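You operate a simulated robot arm through the tools that you are given. There is no shell and no other tool. Be economical: measure what you need, move in short steps, check, and stop when the job is done.

You are at the controls of a simulated robot arm. One attempt, no reset.

## Task
Degrease the plate in the jig, unlock it and lay it on the bench.
Fine: wet the green rag on the brass disc first; the rag goes back. What is to be rubbed or washed off counts as gone when no trace of it is left.

The check looks at the end state, three seconds after you hand in, the way a careful person would. Anything else that was tipped, shoved, dropped, spilled or broken makes it a failure.

## Robot
A 6-joint arm with a two-finger parallel gripper, fixed in place. Base frame: the origin is at the foot of the arm, x ahead of it, y to its left, z up; the work surface is at about z = 0. Units: cm, degrees, N and s.
With the tool pointing down near the work surface it reaches from about 14 to 58 cm from the base axis. Its first joint turns from -66.0 to 66.0 degrees. Payload 2.1 kg.
Tool frame: the origin (TCP) lies between the finger pads and is the grasp point; the fingertips stand 3 cm ahead of it; z points along the fingers, y is the line along which they close. The gripper opens to 9.4 cm. The fingers are 2.8 cm wide and 1 cm thick; the gripper's body (5 by 9.6 cm) begins 5.5 cm behind the TCP.
Orientation is that of the tool frame in the base frame, as [roll, pitch, yaw] about the fixed x, y, z axes, in that order (R = Rz(yaw) Ry(pitch) Rx(roll)). With the fingers straight down and closing along the base's y, the tool's x points along the base's -x, its y along +y and its z along -z.

## Interface
- The arm moves only by the tool move_arm. Its argument "targets" is a list of rows, each an object (a shift or turn left out is 0, a gripper value left out holds the last) with "turn": the turn, a rotation vector about the tool's x, y, z in degrees, a list of three; "delta_pos": the shift along the tool's x, y, z in cm, a list of three; "claw": the finger opening in cm, from 0 to 9.4. In form: [{"turn": [wx, wy, wz], "delta_pos": [tx, ty, tz], "claw": claw}, ...]. A call has 1 to 20 rows; each row shifts and turns the commanded pose from where the row before left it, along the tool's axes as they then stand. Rows are played at 5 a second. More than 5 cm and 8.6 degrees between two rows, or a gripper value outside its range, and nothing of the call is played. A pose out of reach is approached as far as the arm can. The call stops where the force on the tool passes 70 N (or 10 N more than at its start, if that is more) or the arm is blocked; 0.2 s more then pass. The fingers move at their own pace (about 7.2 cm/s each) and stop on an object; they squeeze with about 28 N. The grip force told is the motor's: it shows also when the fingers shut on nothing. Time passes only in rows, and 0.2 s behind the last, so rows that do not move let the fingers close. The reply holds the time, the measured pose of the TCP, the force on the tool along the base axes, the opening and the grip force, in the units named above and with some noise, with the torque about the TCP (base axes, N m) and any sound that the robot's microphone picked up, and new pictures: "views" is both (left out), scene, wrist or none.
- Cameras (640 x 400 px; columns grow to the right, rows downward): "scene" is fixed at [4.8, -36.2, 49.5]; the picture's right is [0.86, -0.51, 0.00], its down [-0.24, -0.41, -0.88] and it looks along [0.45, 0.76, -0.47] (base axes); focal length 277 px, centre (320, 200). "wrist" rides on the gripper at [7.6, 1.4, -10.2] in the tool frame; the picture's right is [-0.18, 0.98, 0.00], its down [-0.75, -0.14, -0.64] and it looks along [-0.63, -0.12, 0.77] (tool axes); focal length 243 px, centre (320, 200). There is no depth. A picture from a camera that has moved, and an enlarged one, comes with that camera's place and axes in the base frame and with its lens.
- inspect(camera, box): a new picture of the part [left, top, right, bottom] of that camera's present view, enlarged. It takes no simulated time.
- finish_job(): hands the job in; it is judged then, once.

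Go step by step. Nothing tells you positions but the pictures and the camera data: compare them with the known pose of the tool, close in by small moves and look again before you grip or let go. The budget is 120 turns and 200 pictures, counting those below and the enlarged ones. Unless the task says otherwise, let go and move clear before handing in, and close with one line.

The tools are called after "Emit:" as name(argument=value, ...) on one line, values as JSON. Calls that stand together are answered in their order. move_arm: Moves the arm, as the interface text tells. Its arguments: {"type":"object","properties":{"targets":{"type":"array","items":{"type":"object","properties":{"turn":{"type":"array","items":{"type":"number"}},"delta_pos":{"type":"array","items":{"type":"number"}},"claw":{"type":"number"}}}},"views":{"type":"string","enum":["both","scene","wrist","none"]}},"required":["targets"]} The other tools are called the same way: inspect (camera, box) takes an enlarged picture of a part of a camera's view; finish_job () hands the job in.

At the start:

```text
t: 0.0
position: [33.21, 16.27, 40.22]
orientation: [-179.9, 0.0, -180.0]
ft_force: [-0.1, -0.3, 1.4]
wrist_torque: [-0.01, 0.0, 0.0]
width: 9.4
grip_force: 0.1
```

scene: 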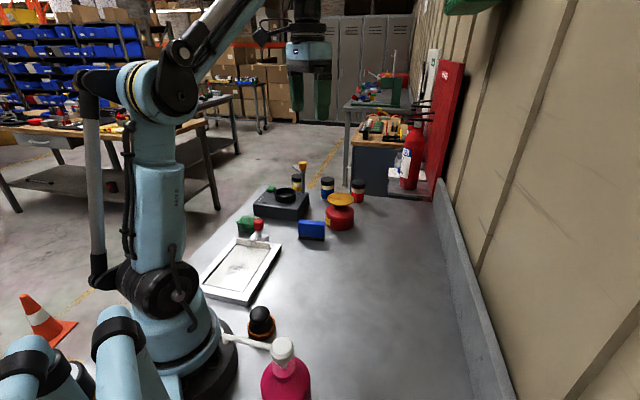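
wrist: 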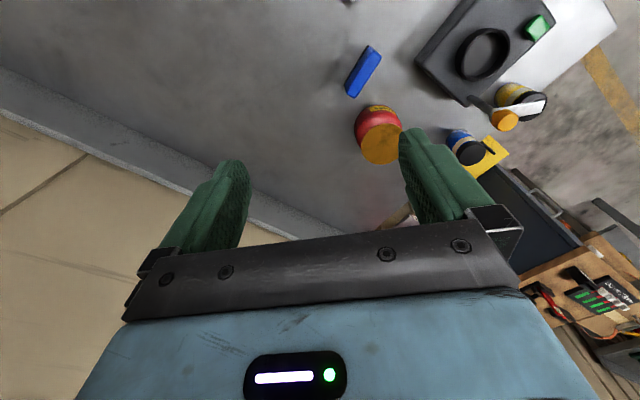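

I see a bench with a jig/tray, a red can with a brass disc, blue and green blocks, jars and bottles. I'll enlarge the scene before moving.

Emit:
inspect(camera="scene", box=[190, 150, 390, 275])

Emit:
inspect(camera="scene", box=[190, 210, 310, 310])

Emit:
inspect(camera="wrist", box=[320, 0, 640, 200])

Emit:
inspect(camera="scene", box=[190, 280, 350, 400])

```text
3.20 times, centred on (290, 212) of scene
camera zoom: at [4.8, -36.2, 49.5], right [0.86, -0.51, 0.0], down [-0.24, -0.41, -0.88], along [0.45, 0.76, -0.47], focal length 886 px, centre (416, 160)
```

zoom: 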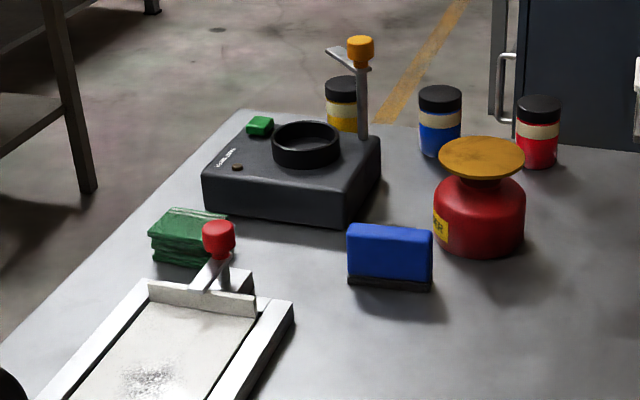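

```text
4.00 times, centred on (250, 260) of scene
camera zoom: at [4.8, -36.2, 49.5], right [0.86, -0.51, 0.0], down [-0.24, -0.41, -0.88], along [0.45, 0.76, -0.47], focal length 1108 px, centre (600, -40)
```

zoom: 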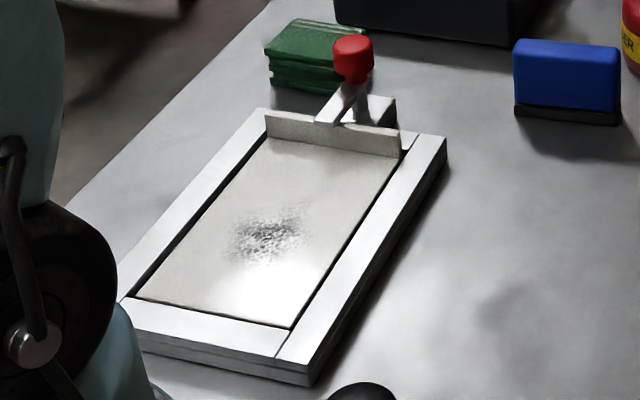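

```text
2.00 times, centred on (480, 100) of wrist
camera zoom: at [25.6, 17.53, 50.59], right [0.18, 0.98, 0.0], down [0.75, -0.14, 0.64], along [0.63, -0.12, -0.77], focal length 485 px, centre (0, 400)
```

zoom: 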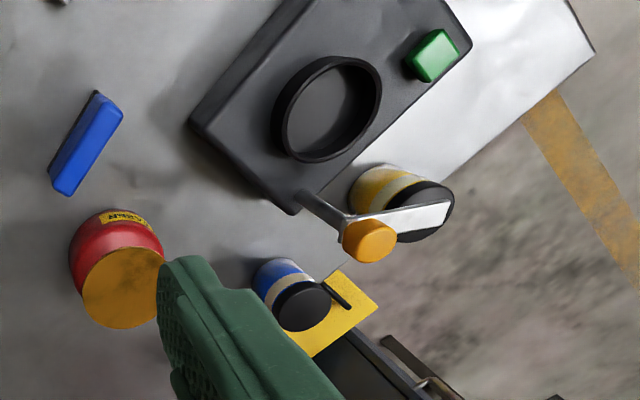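

```text
3.33 times, centred on (270, 340) of scene
camera zoom: at [4.8, -36.2, 49.5], right [0.86, -0.51, 0.0], down [-0.24, -0.41, -0.88], along [0.45, 0.76, -0.47], focal length 923 px, centre (487, -267)
```

zoom: 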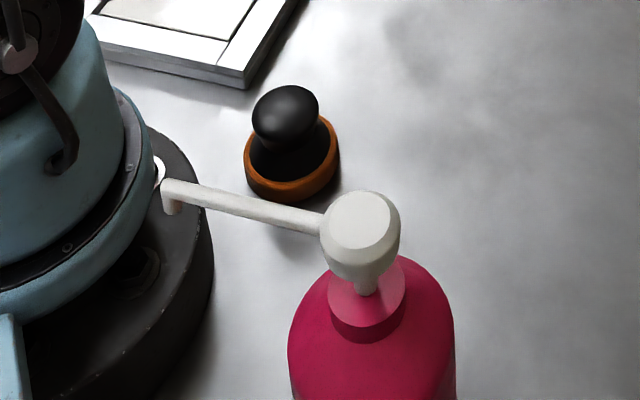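

The brass disc triangulates to about (48, 24.7, z 10), the green rag to about (23, 38), and the jig centre to about (15, 21), turned about 46°. I'll move above the jig with the wrist aligned to it for a closer look.

Emit:
move_arm(targets=[{"delta_pos": [3.8, 1.93, 2.05]}, {"delta_pos": [3.8, 1.93, 2.05]}, {"delta_pos": [3.8, 1.93, 2.05]}, {"delta_pos": [3.8, 1.93, 2.05]}, {"turn": [0, 0, -7.5]}, {"turn": [0, 0, -7.5]}, {"turn": [0, 0, -7.5]}, {"turn": [0, 0, -7.5]}, {"turn": [0, 0, -7.5]}, {"turn": [0, 0, -7.5]}])

```text
t: 2.2
position: [18.06, 23.94, 32.14]
orientation: [-180.0, 0.1, -134.9]
ft_force: [0.2, 0.1, 0.5]
wrist_torque: [0.01, -0.02, -0.03]
width: 9.41
grip_force: 0.1
camera wrist: at [11.68, 19.45, 42.38], right [-0.57, 0.82, 0.0], down [0.63, 0.43, 0.64], along [0.53, 0.36, -0.77], focal length 243 px, centre (320, 200)
```

scene: 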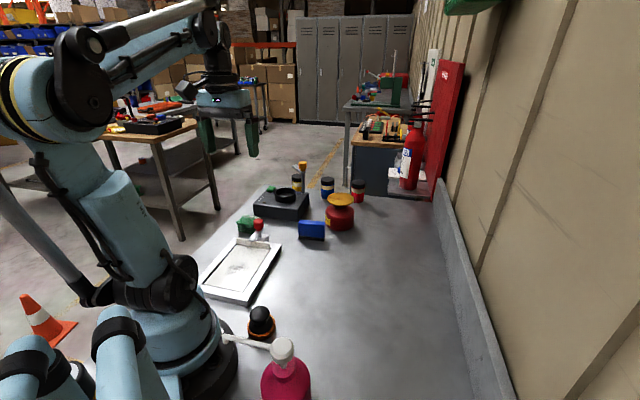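
wrist: 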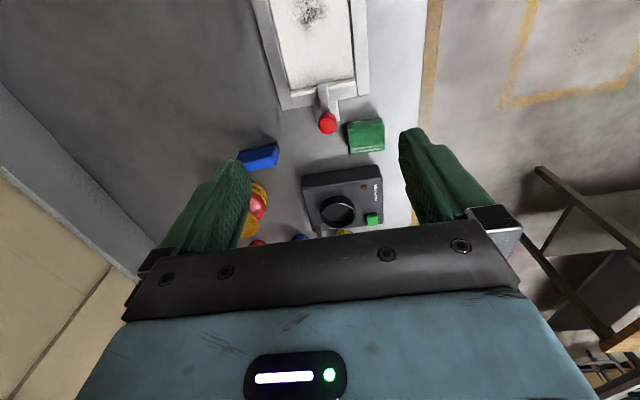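

I see the jig's clamp end, the rag and the box well from here. I'll enlarge the key area.

Emit:
inspect(camera="wrist", box=[230, 0, 430, 125])

Emit:
inspect(camera="wrist", box=[280, 80, 440, 180])

```text
3.20 times, centred on (330, 62) of wrist
camera zoom: at [11.68, 19.45, 42.38], right [-0.57, 0.82, 0.0], down [0.63, 0.43, 0.64], along [0.53, 0.36, -0.77], focal length 776 px, centre (288, 640)
```

zoom: 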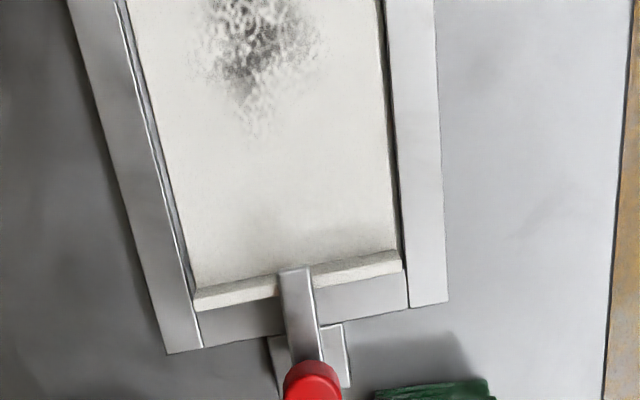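

```text
4.00 times, centred on (360, 130) of wrist
camera zoom: at [11.68, 19.45, 42.38], right [-0.57, 0.82, 0.0], down [0.63, 0.43, 0.64], along [0.53, 0.36, -0.77], focal length 970 px, centre (160, 480)
```

zoom: 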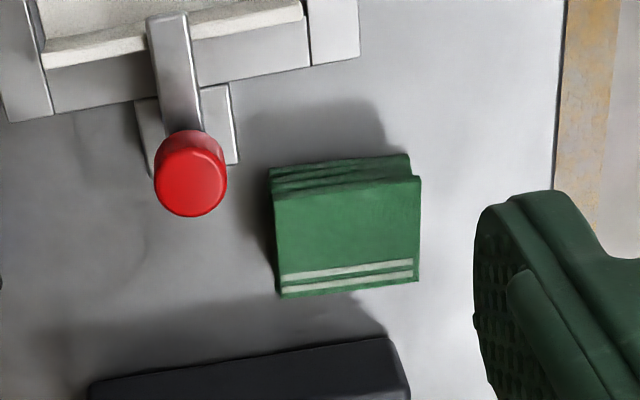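

The clamp looks like a horizontal bar on a post with a red knob (about (23, 28, 8)), bearing on an upturned lip at the plate's far end. The rag sits around (22.5, 36). I'll move above it for a better fix.

Emit:
move_arm(targets=[{"delta_pos": [-2.33, 1.07, 3.6]}, {"delta_pos": [-2.33, 1.07, 3.6]}, {"delta_pos": [-2.33, 1.07, 3.6]}, {"delta_pos": [-2.33, 1.07, 3.6]}, {"delta_pos": [-2.33, 1.07, 3.6]}, {"turn": [0, 0, 8]}])

```text
t: 3.6
position: [22.65, 36.11, 14.1]
orientation: [-180.0, -0.1, -142.9]
ft_force: [0.1, -0.8, 0.5]
wrist_torque: [0.01, -0.01, -0.01]
width: 9.42
grip_force: 0.0
camera wrist: at [15.6, 32.56, 24.39], right [-0.44, 0.9, 0.0], down [0.69, 0.34, 0.64], along [0.58, 0.29, -0.77], focal length 243 px, centre (320, 200)
```

scene: 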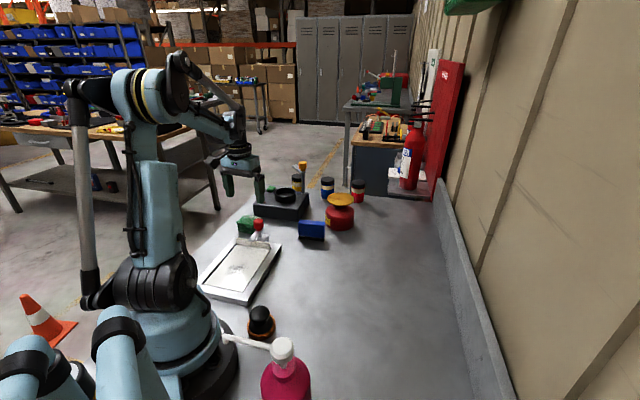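
wrist: 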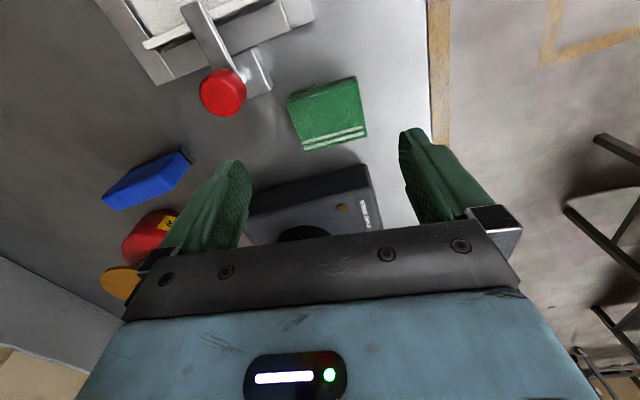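

Emit:
inspect(camera="wrist", box=[250, 50, 410, 170])

Emit:
inspect(camera="wrist", box=[110, 0, 310, 125])

Emit:
inspect(camera="scene", box=[220, 190, 300, 250])

```text
3.33 times, centred on (330, 110) of wrist
camera zoom: at [15.6, 32.56, 24.39], right [-0.44, 0.9, 0.0], down [0.69, 0.34, 0.64], along [0.58, 0.29, -0.77], focal length 809 px, centre (287, 500)
```

zoom: 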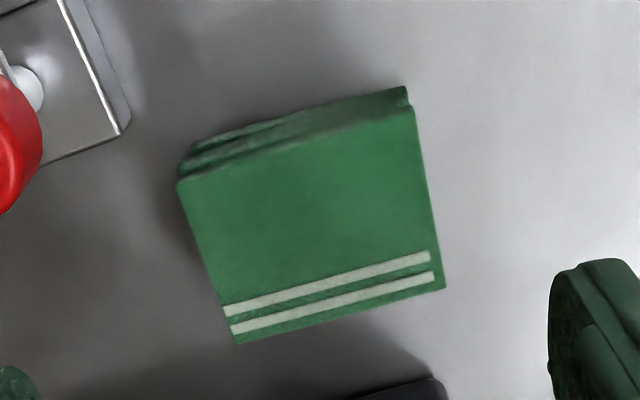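

```text
3.20 times, centred on (210, 62) of wrist
camera zoom: at [15.6, 32.56, 24.39], right [-0.44, 0.9, 0.0], down [0.69, 0.34, 0.64], along [0.58, 0.29, -0.77], focal length 776 px, centre (672, 640)
```

zoom: 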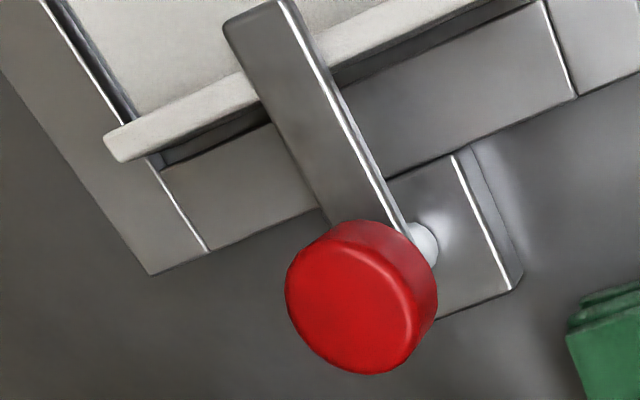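

```text
6.67 times, centred on (260, 220) of scene
camera zoom: at [4.8, -36.2, 49.5], right [0.86, -0.51, 0.0], down [-0.24, -0.41, -0.88], along [0.45, 0.76, -0.47], focal length 1846 px, centre (720, 67)
```

zoom: 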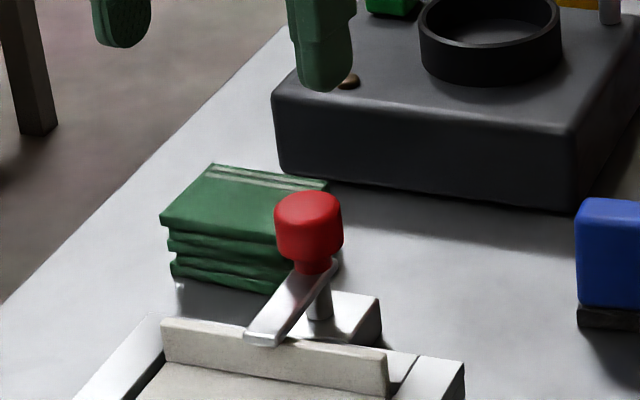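

The rag's top is centred near (22.5, 36.95, 4.3), about 5.8 × 4.6 cm, with its short edges facing ~132°. The clamp is a bar that swings about its post. I'll align over the rag and come down part way to check.

Emit:
move_arm(targets=[{"delta_pos": [-0.43, 0.73, 0], "turn": [0, 0, -5.4], "claw": 7.8}, {"delta_pos": [0, 0, 2.5]}, {"delta_pos": [0, 0, 2.5]}])

Emit:
inspect(camera="scene", box=[210, 180, 310, 250])

```text
t: 4.4
position: [22.36, 36.87, 8.97]
orientation: [180.0, 0.2, -137.5]
ft_force: [-0.5, 0.6, -0.3]
wrist_torque: [-0.02, -0.03, -0.01]
width: 7.84
grip_force: 0.0
camera wrist: at [15.7, 32.7, 19.33], right [-0.53, 0.85, 0.0], down [0.65, 0.4, 0.64], along [0.55, 0.34, -0.77], focal length 243 px, centre (320, 200)
```

scene: 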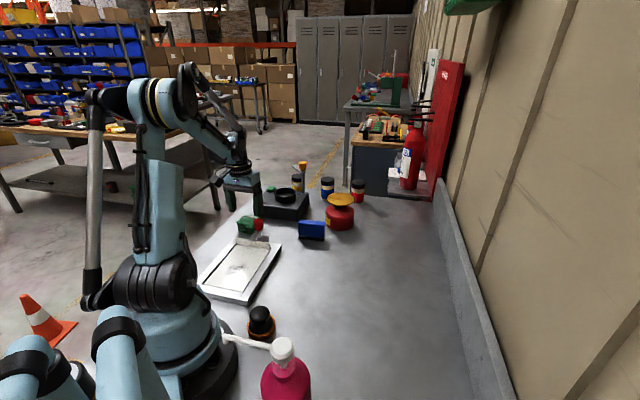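
wrist: 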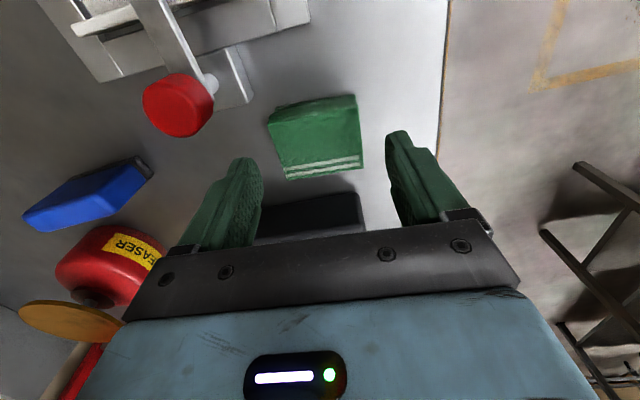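

```text
5.71 times, centred on (260, 215) of scene
camera zoom: at [4.8, -36.2, 49.5], right [0.86, -0.51, 0.0], down [-0.24, -0.41, -0.88], along [0.45, 0.76, -0.47], focal length 1583 px, centre (663, 114)
```

zoom: 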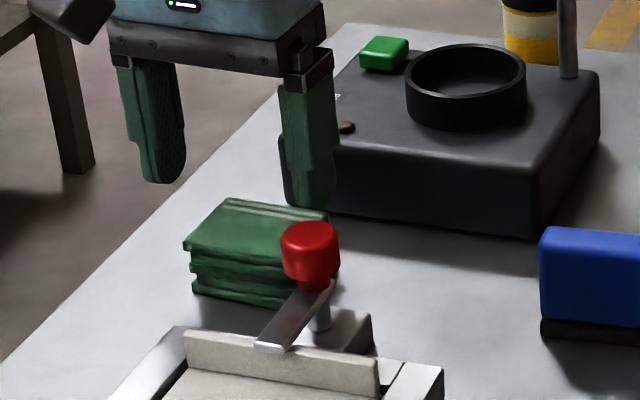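

The rag sits centred between the fingers. I'll lower to about z 4.6 and close.

Emit:
move_arm(targets=[{"delta_pos": [0, 0, 2.2]}, {"delta_pos": [0, 0, 2.1]}, {"claw": 4.5}, {"claw": 3}, {"claw": 2}, {}])

Emit:
inspect(camera="scene", box=[210, 180, 310, 250])

```text
t: 5.8
position: [22.39, 36.82, 4.79]
orientation: [-180.0, 0.1, -137.6]
ft_force: [-0.1, 0.4, 0.4]
wrist_torque: [-0.05, -0.02, 0.0]
width: 6.08
grip_force: 28.2
camera wrist: at [15.85, 32.68, 15.07], right [-0.53, 0.85, 0.0], down [0.65, 0.4, 0.64], along [0.55, 0.34, -0.77], focal length 243 px, centre (320, 200)
```

scene: 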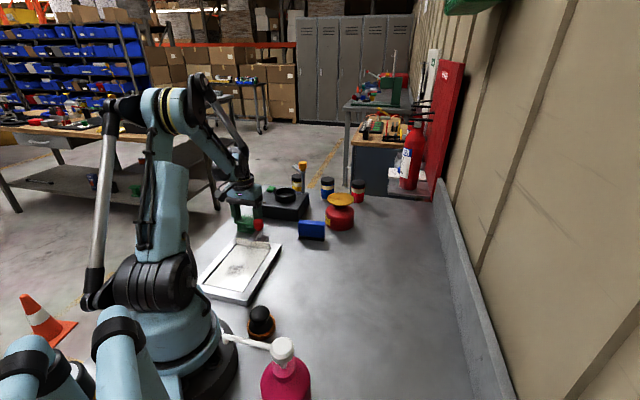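
wrist: 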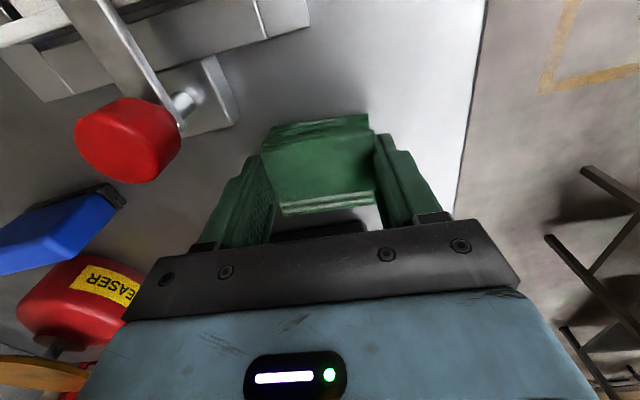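

```text
5.71 times, centred on (260, 215) of scene
camera zoom: at [4.8, -36.2, 49.5], right [0.86, -0.51, 0.0], down [-0.24, -0.41, -0.88], along [0.45, 0.76, -0.47], focal length 1583 px, centre (663, 114)
```

zoom: 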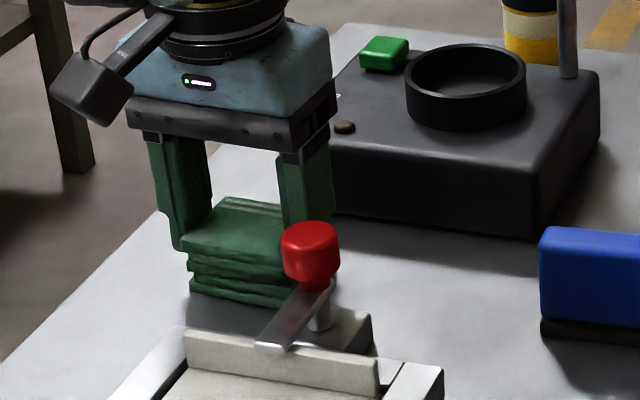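

The rag is gripped (width 6.1). I'll lift straight up to z ≈ 22 and carry it above the brass disc.

Emit:
move_arm(targets=[{"delta_pos": [0, 0, -2]}, {"delta_pos": [0, 0, -3.8]}, {"delta_pos": [0, 0, -3.8]}, {"delta_pos": [0, 0, -3.8]}, {"delta_pos": [0, 0, -3.8]}, {"delta_pos": [-1.19, -2.91, 0]}, {"delta_pos": [-1.19, -2.91, 0]}, {"delta_pos": [-1.19, -2.91, 0]}, {"delta_pos": [-1.19, -2.91, 0]}, {"delta_pos": [-1.19, -2.91, 0]}, {"delta_pos": [-1.19, -2.91, 0]}, {"delta_pos": [-1.19, -2.91, 0]}, {"delta_pos": [-1.19, -2.91, 0]}, {"delta_pos": [-1.19, -2.91, 0]}])

Emit:
inspect(camera="scene", box=[280, 150, 400, 240])

```text
t: 8.8
position: [47.98, 24.7, 22.03]
orientation: [180.0, 0.0, -137.6]
ft_force: [-0.1, -0.2, -0.7]
wrist_torque: [-0.04, 0.03, 0.0]
width: 6.05
grip_force: 28.0
camera wrist: at [41.42, 20.4, 32.33], right [-0.53, 0.85, 0.0], down [0.65, 0.4, 0.64], along [0.55, 0.34, -0.77], focal length 243 px, centre (320, 200)
```

scene: 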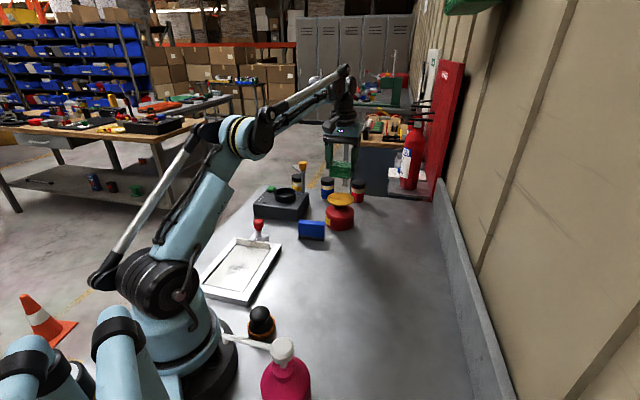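
wrist: 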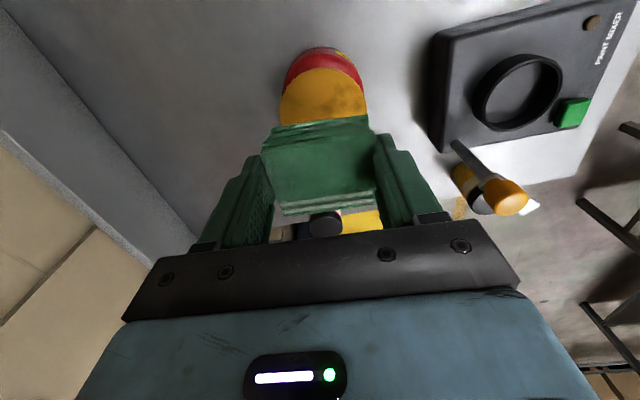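

```text
4.44 times, centred on (340, 195) of scene
camera zoom: at [4.79, -36.2, 49.5], right [0.86, -0.51, 0.0], down [-0.24, -0.41, -0.88], along [0.45, 0.76, -0.47], focal length 1231 px, centre (231, 222)
```

zoom: 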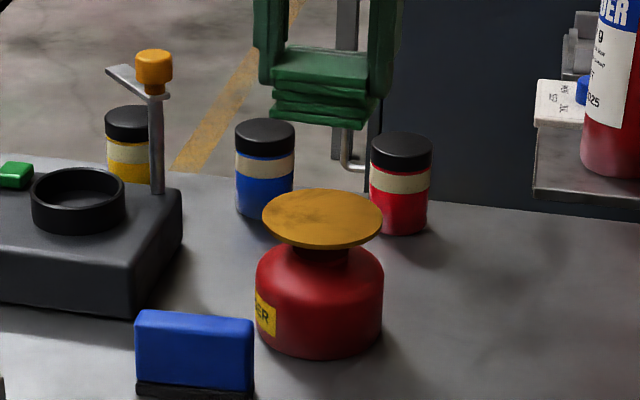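

The disc fits best at about (48.6, 25.4, 9.5). I'll shift over it and descend to just above it.

Emit:
move_arm(targets=[{"delta_pos": [-0.95, 0.08, 0]}, {"delta_pos": [0, 0, 2]}, {"delta_pos": [0, 0, 2]}, {"delta_pos": [0, 0, 2]}, {"delta_pos": [0, 0, 0.8]}])

Emit:
inspect(camera="scene", box=[280, 150, 400, 240])

```text
t: 10.0
position: [48.59, 25.26, 15.21]
orientation: [180.0, 0.0, -137.6]
ft_force: [-0.4, 0.7, -0.6]
wrist_torque: [0.0, -0.01, 0.01]
width: 6.11
grip_force: 28.2
camera wrist: at [42.01, 21.12, 25.5], right [-0.53, 0.85, 0.0], down [0.65, 0.4, 0.64], along [0.55, 0.34, -0.77], focal length 243 px, centre (320, 200)
```

scene: 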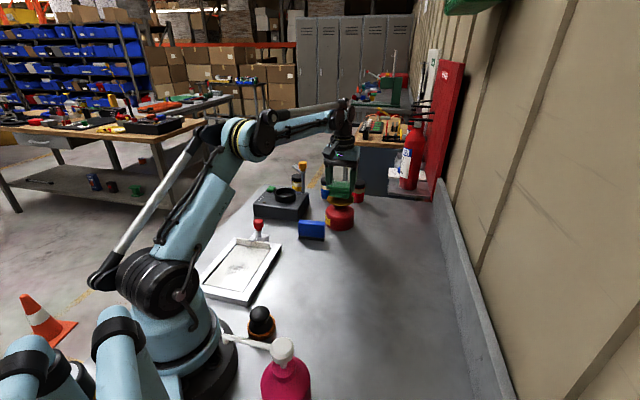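
wrist: 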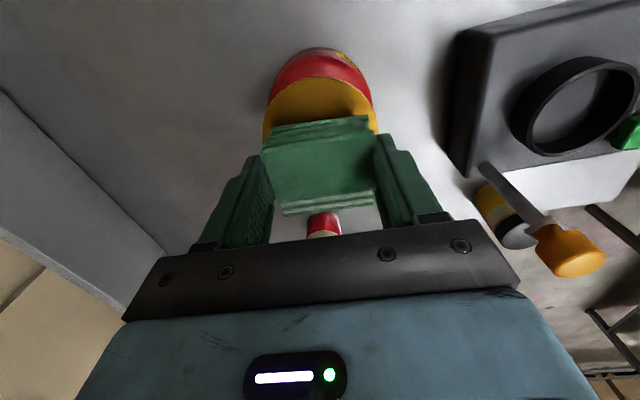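

```text
4.44 times, centred on (340, 195) of scene
camera zoom: at [4.8, -36.2, 49.5], right [0.86, -0.51, 0.0], down [-0.24, -0.41, -0.88], along [0.45, 0.76, -0.47], focal length 1231 px, centre (231, 222)
```

zoom: 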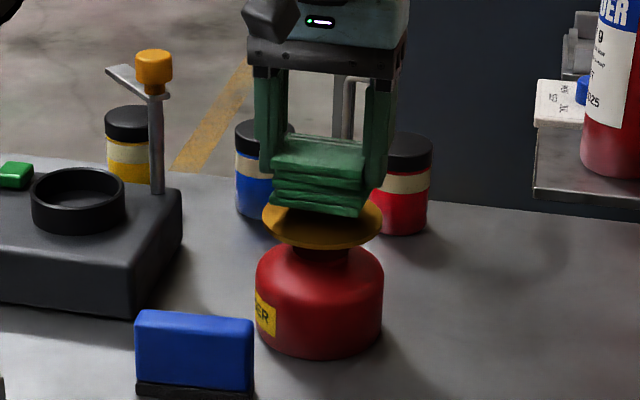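

The rag is centred just above the disc. I'll press down slowly.

Emit:
move_arm(targets=[{"delta_pos": [0, 0, 0.4]}, {"delta_pos": [0, 0, 0.3]}, {"delta_pos": [0, 0, 0.3]}, {}], views="none")

```text
t: 11.0
position: [48.55, 25.31, 14.11]
orientation: [-180.0, -0.1, -137.6]
ft_force: [0.3, 0.3, -0.3]
wrist_torque: [-0.02, 0.01, -0.02]
width: 6.07
grip_force: 28.0
```

Emit:
move_arm(targets=[{"delta_pos": [0, 0, 0.2]}, {"delta_pos": [0, 0, 0.2]}, {"delta_pos": [0, 0, 0.2]}, {}], views="none")

Emit:
inspect(camera="scene", box=[300, 160, 380, 220])

```text
t: 12.0
position: [48.57, 25.38, 13.6]
orientation: [-180.0, 0.1, -137.6]
ft_force: [1.2, 0.0, 0.5]
wrist_torque: [0.02, -0.03, 0.06]
width: 6.08
grip_force: 28.2
```

```text
6.67 times, centred on (340, 190) of scene
camera zoom: at [4.8, -36.2, 49.5], right [0.86, -0.51, 0.0], down [-0.24, -0.41, -0.88], along [0.45, 0.76, -0.47], focal length 1846 px, centre (187, 267)
```

zoom: 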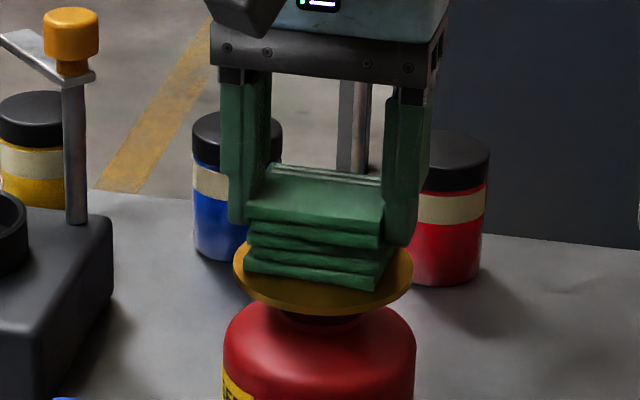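

Not yet in contact; I'll continue down in small steps.

Emit:
move_arm(targets=[{"delta_pos": [0, 0, 0.2]}, {"delta_pos": [0, 0, 0.2]}, {}], views="none")

Emit:
inspect(camera="scene", box=[300, 160, 380, 220])

```text
t: 12.8
position: [48.62, 25.36, 13.29]
orientation: [180.0, 0.0, -137.6]
ft_force: [-1.4, -0.2, 1.4]
wrist_torque: [0.01, 0.02, 0.03]
width: 6.1
grip_force: 28.3
```

```text
6.67 times, centred on (340, 190) of scene
camera zoom: at [4.8, -36.2, 49.5], right [0.86, -0.51, 0.0], down [-0.24, -0.41, -0.88], along [0.45, 0.76, -0.47], focal length 1846 px, centre (187, 267)
```

zoom: 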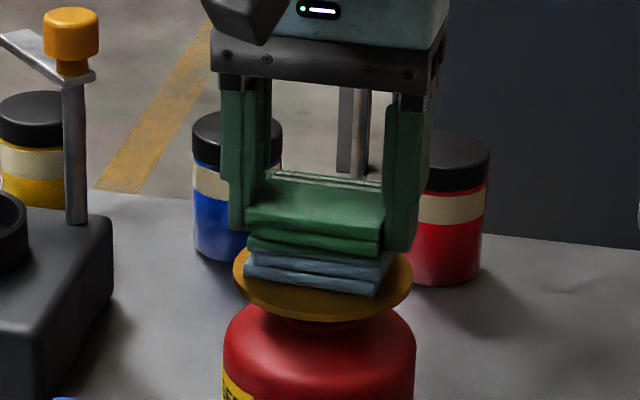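

The lower layers of the rag have turned blue-grey: it's taking up degreaser. I'll hold a moment with a small extra press and check.

Emit:
move_arm(targets=[{"delta_pos": [0, 0, 0.2]}, {}, {}], views="none")

Emit:
inspect(camera="scene", box=[300, 160, 380, 220])

```text
t: 13.6
position: [48.55, 25.3, 13.01]
orientation: [180.0, 0.1, -137.7]
ft_force: [0.7, 1.2, 2.5]
wrist_torque: [0.01, -0.05, 0.0]
width: 6.08
grip_force: 28.4
```

```text
6.67 times, centred on (340, 190) of scene
camera zoom: at [4.8, -36.2, 49.49], right [0.86, -0.51, 0.0], down [-0.24, -0.41, -0.88], along [0.45, 0.76, -0.47], focal length 1846 px, centre (187, 267)
```

zoom: 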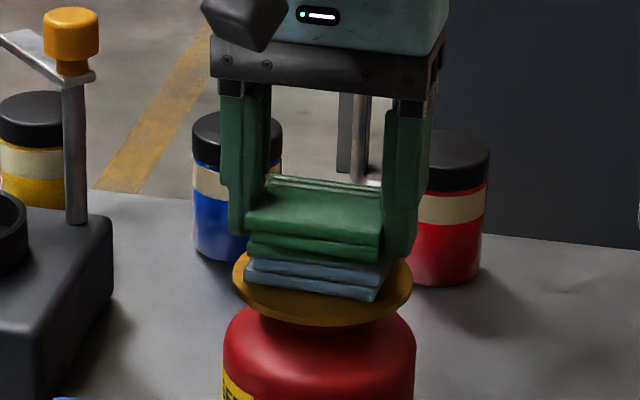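

The rag is wet on its underside. I'll lift off and carry it to above the greasy patch (~(14, 19.5)), aligning to the jig.

Emit:
move_arm(targets=[{"delta_pos": [0, 0, -1]}, {"delta_pos": [0, 0, -3]}, {"delta_pos": [0, 0, -3.5]}, {"delta_pos": [0, 0, -3.5]}, {"delta_pos": [3.27, 2.11, 0]}, {"delta_pos": [3.27, 2.11, 0]}, {"delta_pos": [3.27, 2.11, 0]}, {"delta_pos": [3.27, 2.11, 0]}, {"delta_pos": [3.27, 2.11, 0]}, {"delta_pos": [3.27, 2.11, 0]}, {"delta_pos": [3.27, 2.11, 0]}, {"delta_pos": [3.27, 2.11, 0]}, {"delta_pos": [3.27, 2.11, 0], "turn": [0, 0, -2.6]}, {"delta_pos": [0, 0, 4]}, {"delta_pos": [0, 0, 4]}])

Emit:
inspect(camera="scene", box=[190, 200, 310, 310])

```text
t: 16.8
position: [14.13, 19.5, 16.02]
orientation: [179.9, 0.1, -135.0]
ft_force: [0.4, 0.8, 0.1]
wrist_torque: [-0.03, -0.02, 0.02]
width: 6.07
grip_force: 27.9
camera wrist: at [7.79, 15.13, 26.22], right [-0.56, 0.83, 0.0], down [0.63, 0.43, 0.64], along [0.53, 0.36, -0.77], focal length 243 px, centre (320, 200)
```

scene: 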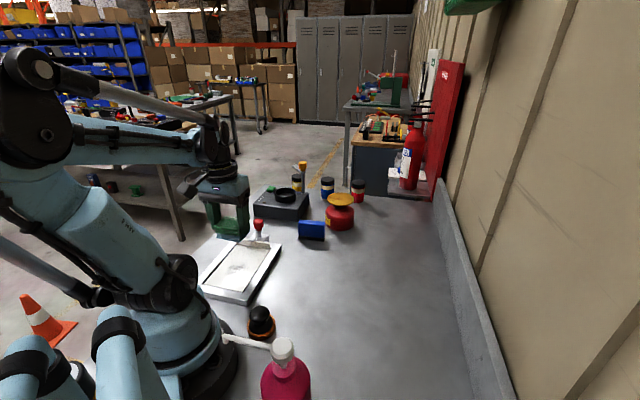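
wrist: 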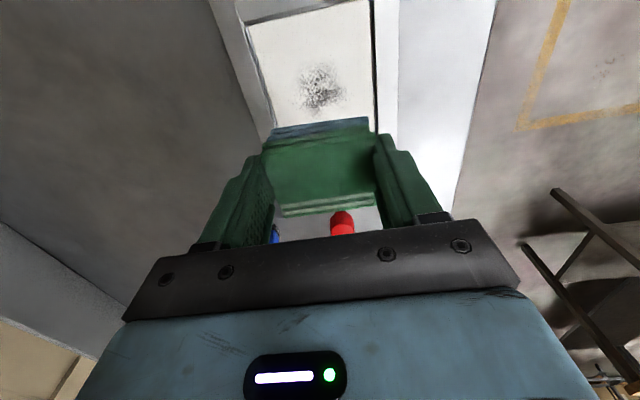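

```text
3.64 times, centred on (250, 255) of scene
camera zoom: at [4.8, -36.2, 49.5], right [0.86, -0.51, 0.0], down [-0.24, -0.41, -0.88], along [0.45, 0.76, -0.47], focal length 1007 px, centre (574, 0)
```

zoom: 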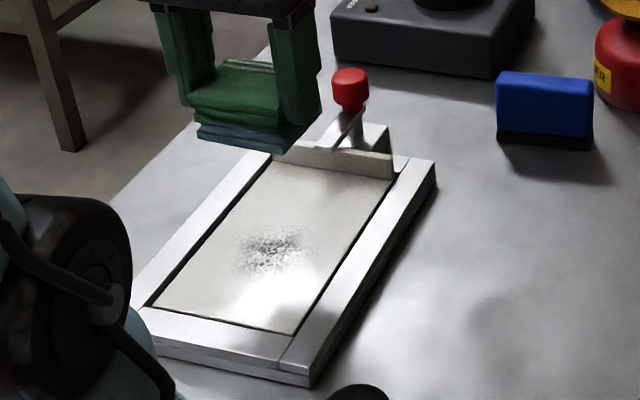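

Emit:
inspect(camera="wrist", box=[220, 0, 420, 130])

```text
3.08 times, centred on (320, 65) of wrist
camera zoom: at [7.79, 15.13, 26.22], right [-0.56, 0.83, 0.0], down [0.63, 0.43, 0.64], along [0.53, 0.36, -0.77], focal length 746 px, centre (320, 615)
```

zoom: 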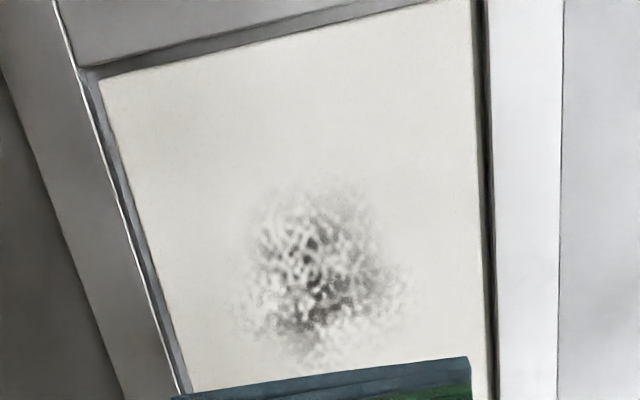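

The patch is about 6 × 6 cm, centred near (13.4, 18.9), on the plate's centre line. I'll centre over it and come down close to the plate.

Emit:
move_arm(targets=[{"delta_pos": [0.94, 0.09, 0]}, {"delta_pos": [0, 0, 3]}, {"delta_pos": [0, 0, 3]}, {"delta_pos": [0, 0, 2]}, {"delta_pos": [0, 0, 0.5]}, {}], views="none")

Emit:
inspect(camera="scene", box=[200, 220, 290, 290])

```text
t: 18.2
position: [13.35, 18.97, 7.55]
orientation: [180.0, 0.1, -135.0]
ft_force: [0.6, -0.1, -1.1]
wrist_torque: [0.0, 0.01, -0.03]
width: 6.1
grip_force: 28.6
```

```text
5.71 times, centred on (245, 255) of scene
camera zoom: at [4.8, -36.2, 49.5], right [0.86, -0.51, 0.0], down [-0.24, -0.41, -0.88], along [0.45, 0.76, -0.47], focal length 1583 px, centre (749, -114)
```

zoom: 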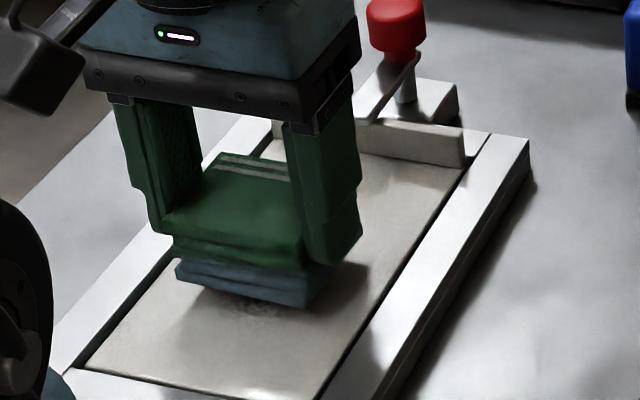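

Emit:
move_arm(targets=[{"delta_pos": [0, 0, 0.3]}, {"delta_pos": [0, 0, 0.3]}, {"delta_pos": [0, 0, 0.2]}, {}], views="none")

Emit:
inspect(camera="scene", box=[200, 220, 290, 290])

```text
t: 19.2
position: [13.25, 18.98, 6.64]
orientation: [179.9, 0.0, -135.0]
ft_force: [-0.5, 0.1, -0.1]
wrist_torque: [0.01, 0.02, -0.01]
width: 6.1
grip_force: 27.8
```

```text
5.71 times, centred on (245, 255) of scene
camera zoom: at [4.8, -36.2, 49.5], right [0.86, -0.51, 0.0], down [-0.24, -0.41, -0.88], along [0.45, 0.76, -0.47], focal length 1583 px, centre (749, -114)
```

zoom: 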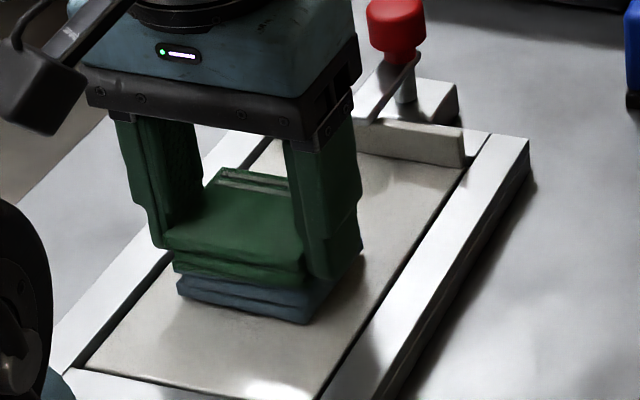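

Emit:
move_arm(targets=[{"delta_pos": [0, 0, 0.2]}, {"delta_pos": [0, 0, 0.2]}, {}], views="none")

```text
t: 20.0
position: [13.39, 19.01, 6.2]
orientation: [-180.0, -0.1, -135.0]
ft_force: [-3.6, -2.2, 41.6]
wrist_torque: [-0.14, 0.09, 0.02]
width: 6.11
grip_force: 28.0
```

Firm contact at about z 6.3. I'll ease off slightly and rub a first set of strokes along the jig.

Emit:
move_arm(targets=[{"delta_pos": [0, 0, -0.13]}, {"delta_pos": [1.5, 0, 0]}, {"delta_pos": [1.5, 0, 0]}, {"delta_pos": [-1.5, 0, 0]}, {"delta_pos": [-1.5, 0, 0]}, {"delta_pos": [-1.5, 0, 0]}, {"delta_pos": [-1.5, 0, 0]}], views="wrist")

Emit:
inspect(camera="scene", box=[200, 220, 290, 290])

```text
t: 21.6
position: [15.49, 21.17, 6.38]
orientation: [179.9, 0.2, -135.1]
ft_force: [0.1, -0.1, -1.0]
wrist_torque: [0.03, 0.01, 0.01]
width: 6.1
grip_force: 28.1
camera wrist: at [9.14, 16.67, 16.68], right [-0.56, 0.83, 0.0], down [0.63, 0.43, 0.64], along [0.53, 0.36, -0.77], focal length 243 px, centre (320, 200)
```

wrist: 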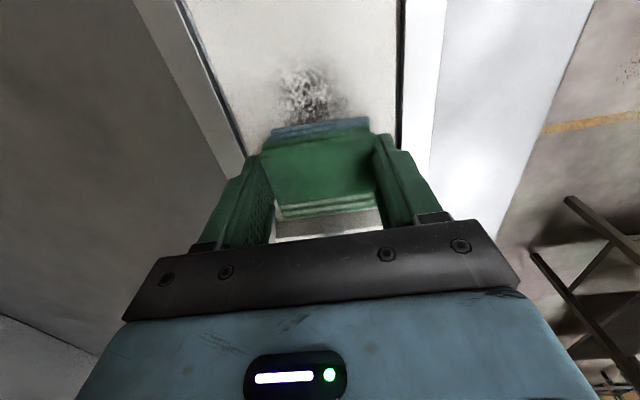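

```text
5.71 times, centred on (245, 255) of scene
camera zoom: at [4.8, -36.2, 49.5], right [0.86, -0.51, 0.0], down [-0.24, -0.41, -0.88], along [0.45, 0.76, -0.47], focal length 1583 px, centre (749, -114)
```

zoom: 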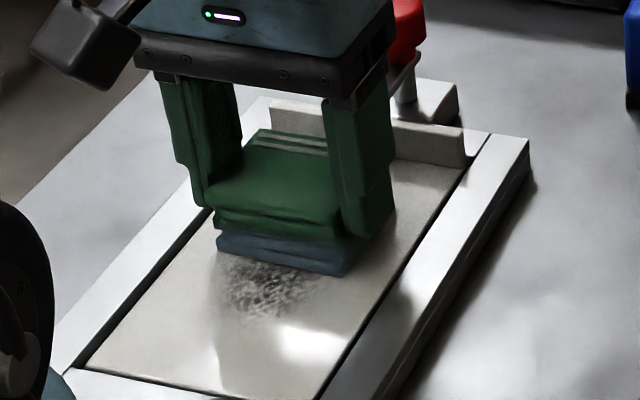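

Pressure was lost there. I'll lower by 0.08 and rub again, reading the force.

Emit:
move_arm(targets=[{"delta_pos": [0, 0, 0.08]}, {"delta_pos": [1.0, 0, 0]}, {"delta_pos": [1.0, 0, 0]}], views="none")

```text
t: 22.4
position: [14.12, 19.74, 6.32]
orientation: [-180.0, 0.2, -135.0]
ft_force: [4.0, 5.7, 14.7]
wrist_torque: [0.12, -0.06, 0.04]
width: 6.08
grip_force: 28.5
```

Contact is 15 N, a good rubbing pressure. I'll make several strokes.

Emit:
move_arm(targets=[{"delta_pos": [1.3, 0, 0]}, {"delta_pos": [1.3, 0, 0]}, {"delta_pos": [1.4, 0, 0]}, {"delta_pos": [-1.5, 0, 0]}, {"delta_pos": [-1.5, 0, 0]}, {"delta_pos": [-1.5, 0, 0]}, {"delta_pos": [-1.5, 0, 0]}, {"delta_pos": [1.5, 0, 0]}, {"delta_pos": [1.5, 0, 0]}, {"delta_pos": [1.5, 0, 0]}, {"delta_pos": [1.5, 0, 0]}, {"delta_pos": [-1.5, 0, 0]}, {"delta_pos": [-1.5, 0, 0]}, {"delta_pos": [-1.5, 0, 0]}, {"delta_pos": [-1.5, 0, 0]}, {"delta_pos": [-1.5, 0, 0]}], views="wrist")

Emit:
inspect(camera="scene", box=[200, 220, 290, 290])

```text
t: 25.8
position: [16.62, 22.12, 6.16]
orientation: [-180.0, 0.1, -135.0]
ft_force: [-8.4, -6.9, 25.5]
wrist_torque: [-0.33, 0.38, -0.02]
width: 6.09
grip_force: 27.7
camera wrist: at [10.19, 17.62, 16.51], right [-0.56, 0.83, 0.0], down [0.63, 0.43, 0.64], along [0.53, 0.36, -0.77], focal length 243 px, centre (320, 200)
```

wrist: 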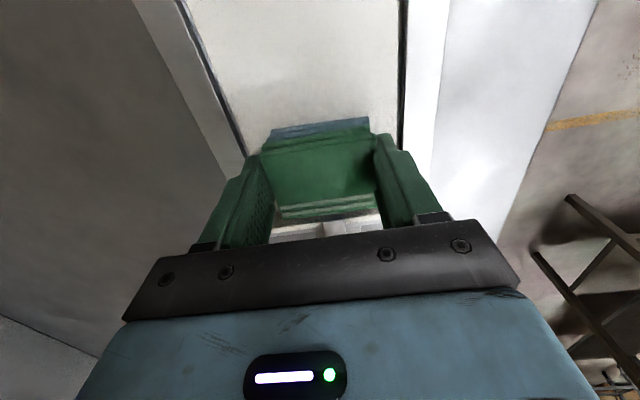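

```text
5.71 times, centred on (245, 255) of scene
camera zoom: at [4.79, -36.2, 49.49], right [0.86, -0.51, 0.0], down [-0.24, -0.41, -0.88], along [0.45, 0.76, -0.47], focal length 1583 px, centre (749, -114)
```

zoom: 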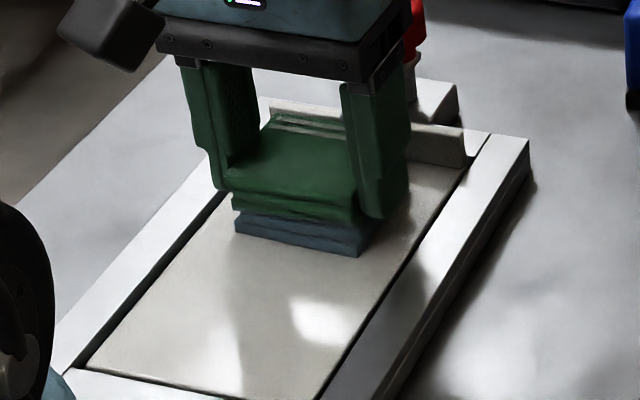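

The patch appears gone. I'll enlarge to look for faint traces.

Emit:
inspect(camera="wrist", box=[200, 0, 420, 130])

Emit:
inspect(camera="scene", box=[205, 245, 275, 300])

```text
2.91 times, centred on (310, 65) of wrist
camera zoom: at [10.19, 17.62, 16.51], right [-0.56, 0.83, 0.0], down [0.63, 0.43, 0.64], along [0.53, 0.36, -0.77], focal length 706 px, centre (349, 593)
```

zoom: 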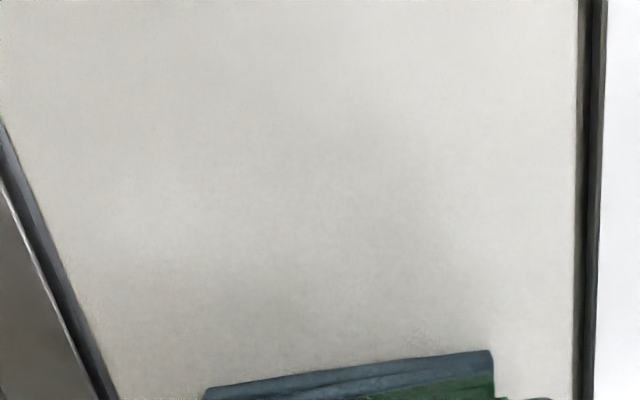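

```text
7.27 times, centred on (240, 272) of scene
camera zoom: at [4.79, -36.2, 49.49], right [0.86, -0.51, 0.0], down [-0.24, -0.41, -0.88], along [0.45, 0.76, -0.47], focal length 2014 px, centre (902, -327)
```

zoom: 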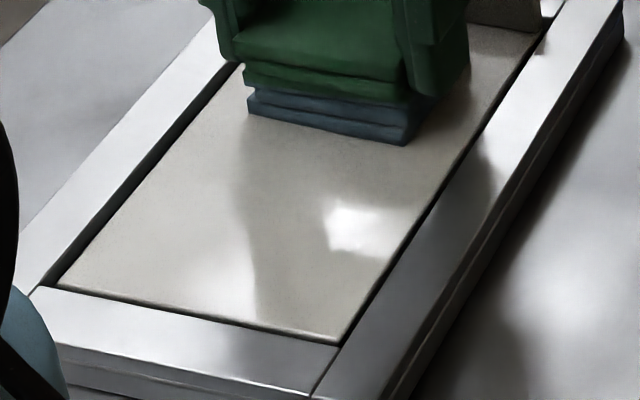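

Looks clean. For certainty I'll make two side-offset passes, then lift and check the whole plate.

Emit:
move_arm(targets=[{"delta_pos": [1, 0.6, 0]}, {"delta_pos": [1, 0.6, 0]}, {"delta_pos": [1.5, 0, 0]}, {"delta_pos": [1.5, 0, 0]}, {"delta_pos": [1.5, 0, 0]}, {"delta_pos": [1, 0, 0]}, {"delta_pos": [0, -1.2, 0]}, {"delta_pos": [0, -1.2, 0]}, {"delta_pos": [-1.5, 0, 0]}, {"delta_pos": [-1.5, 0, 0]}, {"delta_pos": [-1.5, 0, 0]}, {"delta_pos": [-1.5, 0, 0]}, {"delta_pos": [0, 1.2, 0]}, {"delta_pos": [0, 0, -0.5]}, {"delta_pos": [0, 0, -3]}, {"delta_pos": [0, 0, -4]}, {"delta_pos": [0, 0, -4]}])

Emit:
inspect(camera="scene", box=[190, 220, 310, 310])

Emit:
inspect(camera="wrist", box=[220, 0, 420, 130])

```text
t: 29.4
position: [15.49, 21.12, 17.91]
orientation: [179.9, 0.0, -135.0]
ft_force: [0.0, 0.1, -0.4]
wrist_torque: [0.02, -0.02, -0.04]
width: 6.09
grip_force: 28.4
camera wrist: at [9.17, 16.61, 28.17], right [-0.56, 0.83, 0.0], down [0.63, 0.43, 0.64], along [0.53, 0.36, -0.77], focal length 243 px, centre (320, 200)
```

scene: 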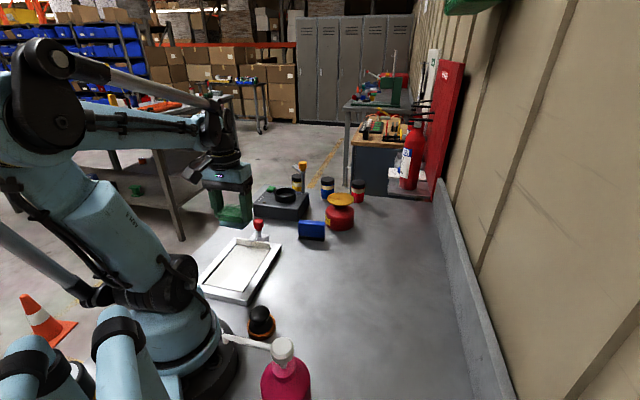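
wrist: 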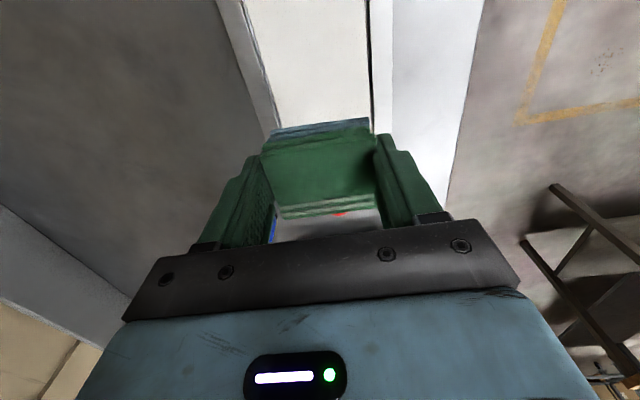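

```text
4.44 times, centred on (250, 265) of scene
camera zoom: at [4.8, -36.2, 49.5], right [0.86, -0.51, 0.0], down [-0.24, -0.41, -0.88], along [0.45, 0.76, -0.47], focal length 1231 px, centre (631, -89)
```

zoom: 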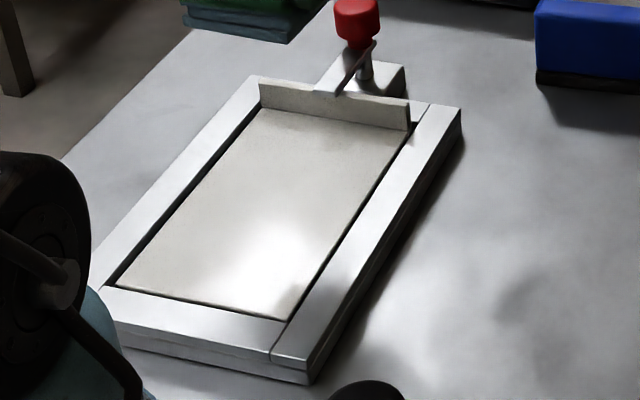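

```text
3.08 times, centred on (320, 65) of wrist
camera zoom: at [9.17, 16.61, 28.17], right [-0.56, 0.83, 0.0], down [0.63, 0.43, 0.64], along [0.53, 0.36, -0.77], focal length 746 px, centre (320, 615)
```

zoom: 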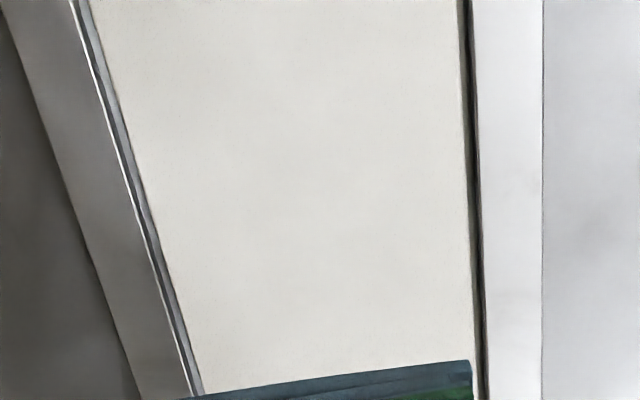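

The plate is clean. Now I return the rag to its original spot (22.4, 36.8).

Emit:
move_arm(targets=[{"delta_pos": [-3.2, 1.244, 0]}, {"delta_pos": [-3.2, 1.244, 0]}, {"delta_pos": [-3.2, 1.244, 0]}, {"delta_pos": [-3.2, 1.244, 0]}, {"delta_pos": [-3.18, 1.244, 0]}, {"turn": [0, 0, 2.6]}, {"delta_pos": [0, 0, 4]}, {"delta_pos": [0, 0, 4]}, {"delta_pos": [0, 0, 3.5]}, {}])

Emit:
inspect(camera="scene", box=[210, 180, 310, 250])

```text
t: 31.6
position: [22.32, 36.57, 6.24]
orientation: [-180.0, 0.0, -137.5]
ft_force: [0.1, 0.6, -0.6]
wrist_torque: [0.0, -0.02, -0.01]
width: 6.07
grip_force: 27.6
camera wrist: at [15.79, 32.48, 16.58], right [-0.53, 0.85, 0.0], down [0.65, 0.4, 0.64], along [0.55, 0.34, -0.77], focal length 243 px, centre (320, 200)
```

scene: 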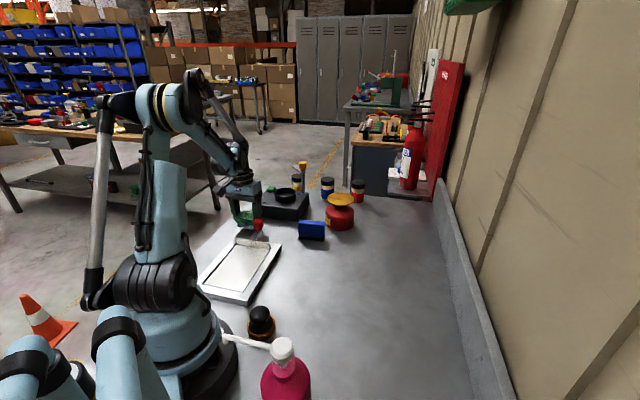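
wrist: 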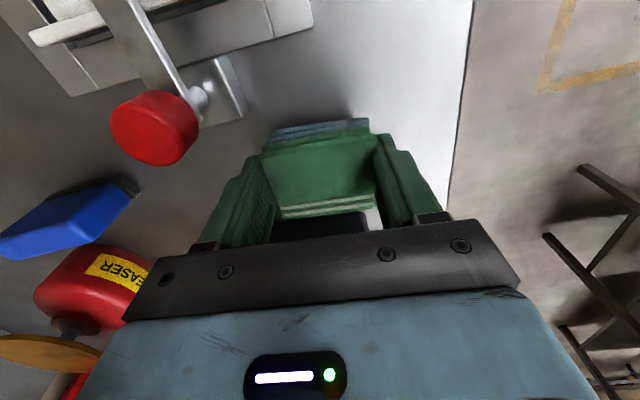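

```text
5.71 times, centred on (260, 215) of scene
camera zoom: at [4.8, -36.2, 49.5], right [0.86, -0.51, 0.0], down [-0.24, -0.41, -0.88], along [0.45, 0.76, -0.47], focal length 1583 px, centre (663, 114)
```

zoom: 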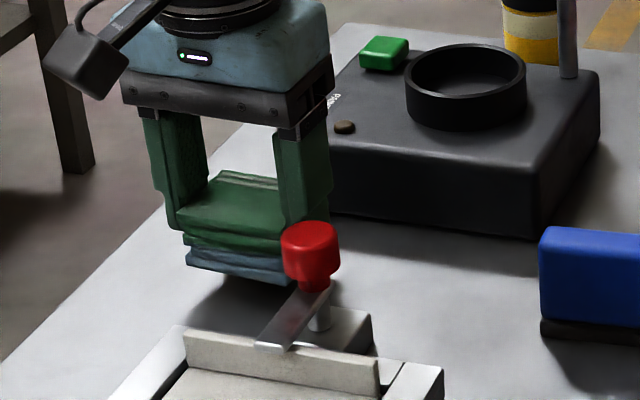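

The clamp bar hasn't moved. I'll trim the position by a few mm and lower until touch.

Emit:
move_arm(targets=[{"delta_pos": [-0.22, 0.14, 0.5]}, {"delta_pos": [0, 0, 0.5]}, {"delta_pos": [0, 0, 0.3]}, {}], views="none")

```text
t: 32.6
position: [22.47, 36.91, 5.11]
orientation: [-180.0, 0.0, -137.5]
ft_force: [0.9, 0.2, 0.1]
wrist_torque: [0.01, -0.03, 0.0]
width: 6.09
grip_force: 28.2
```

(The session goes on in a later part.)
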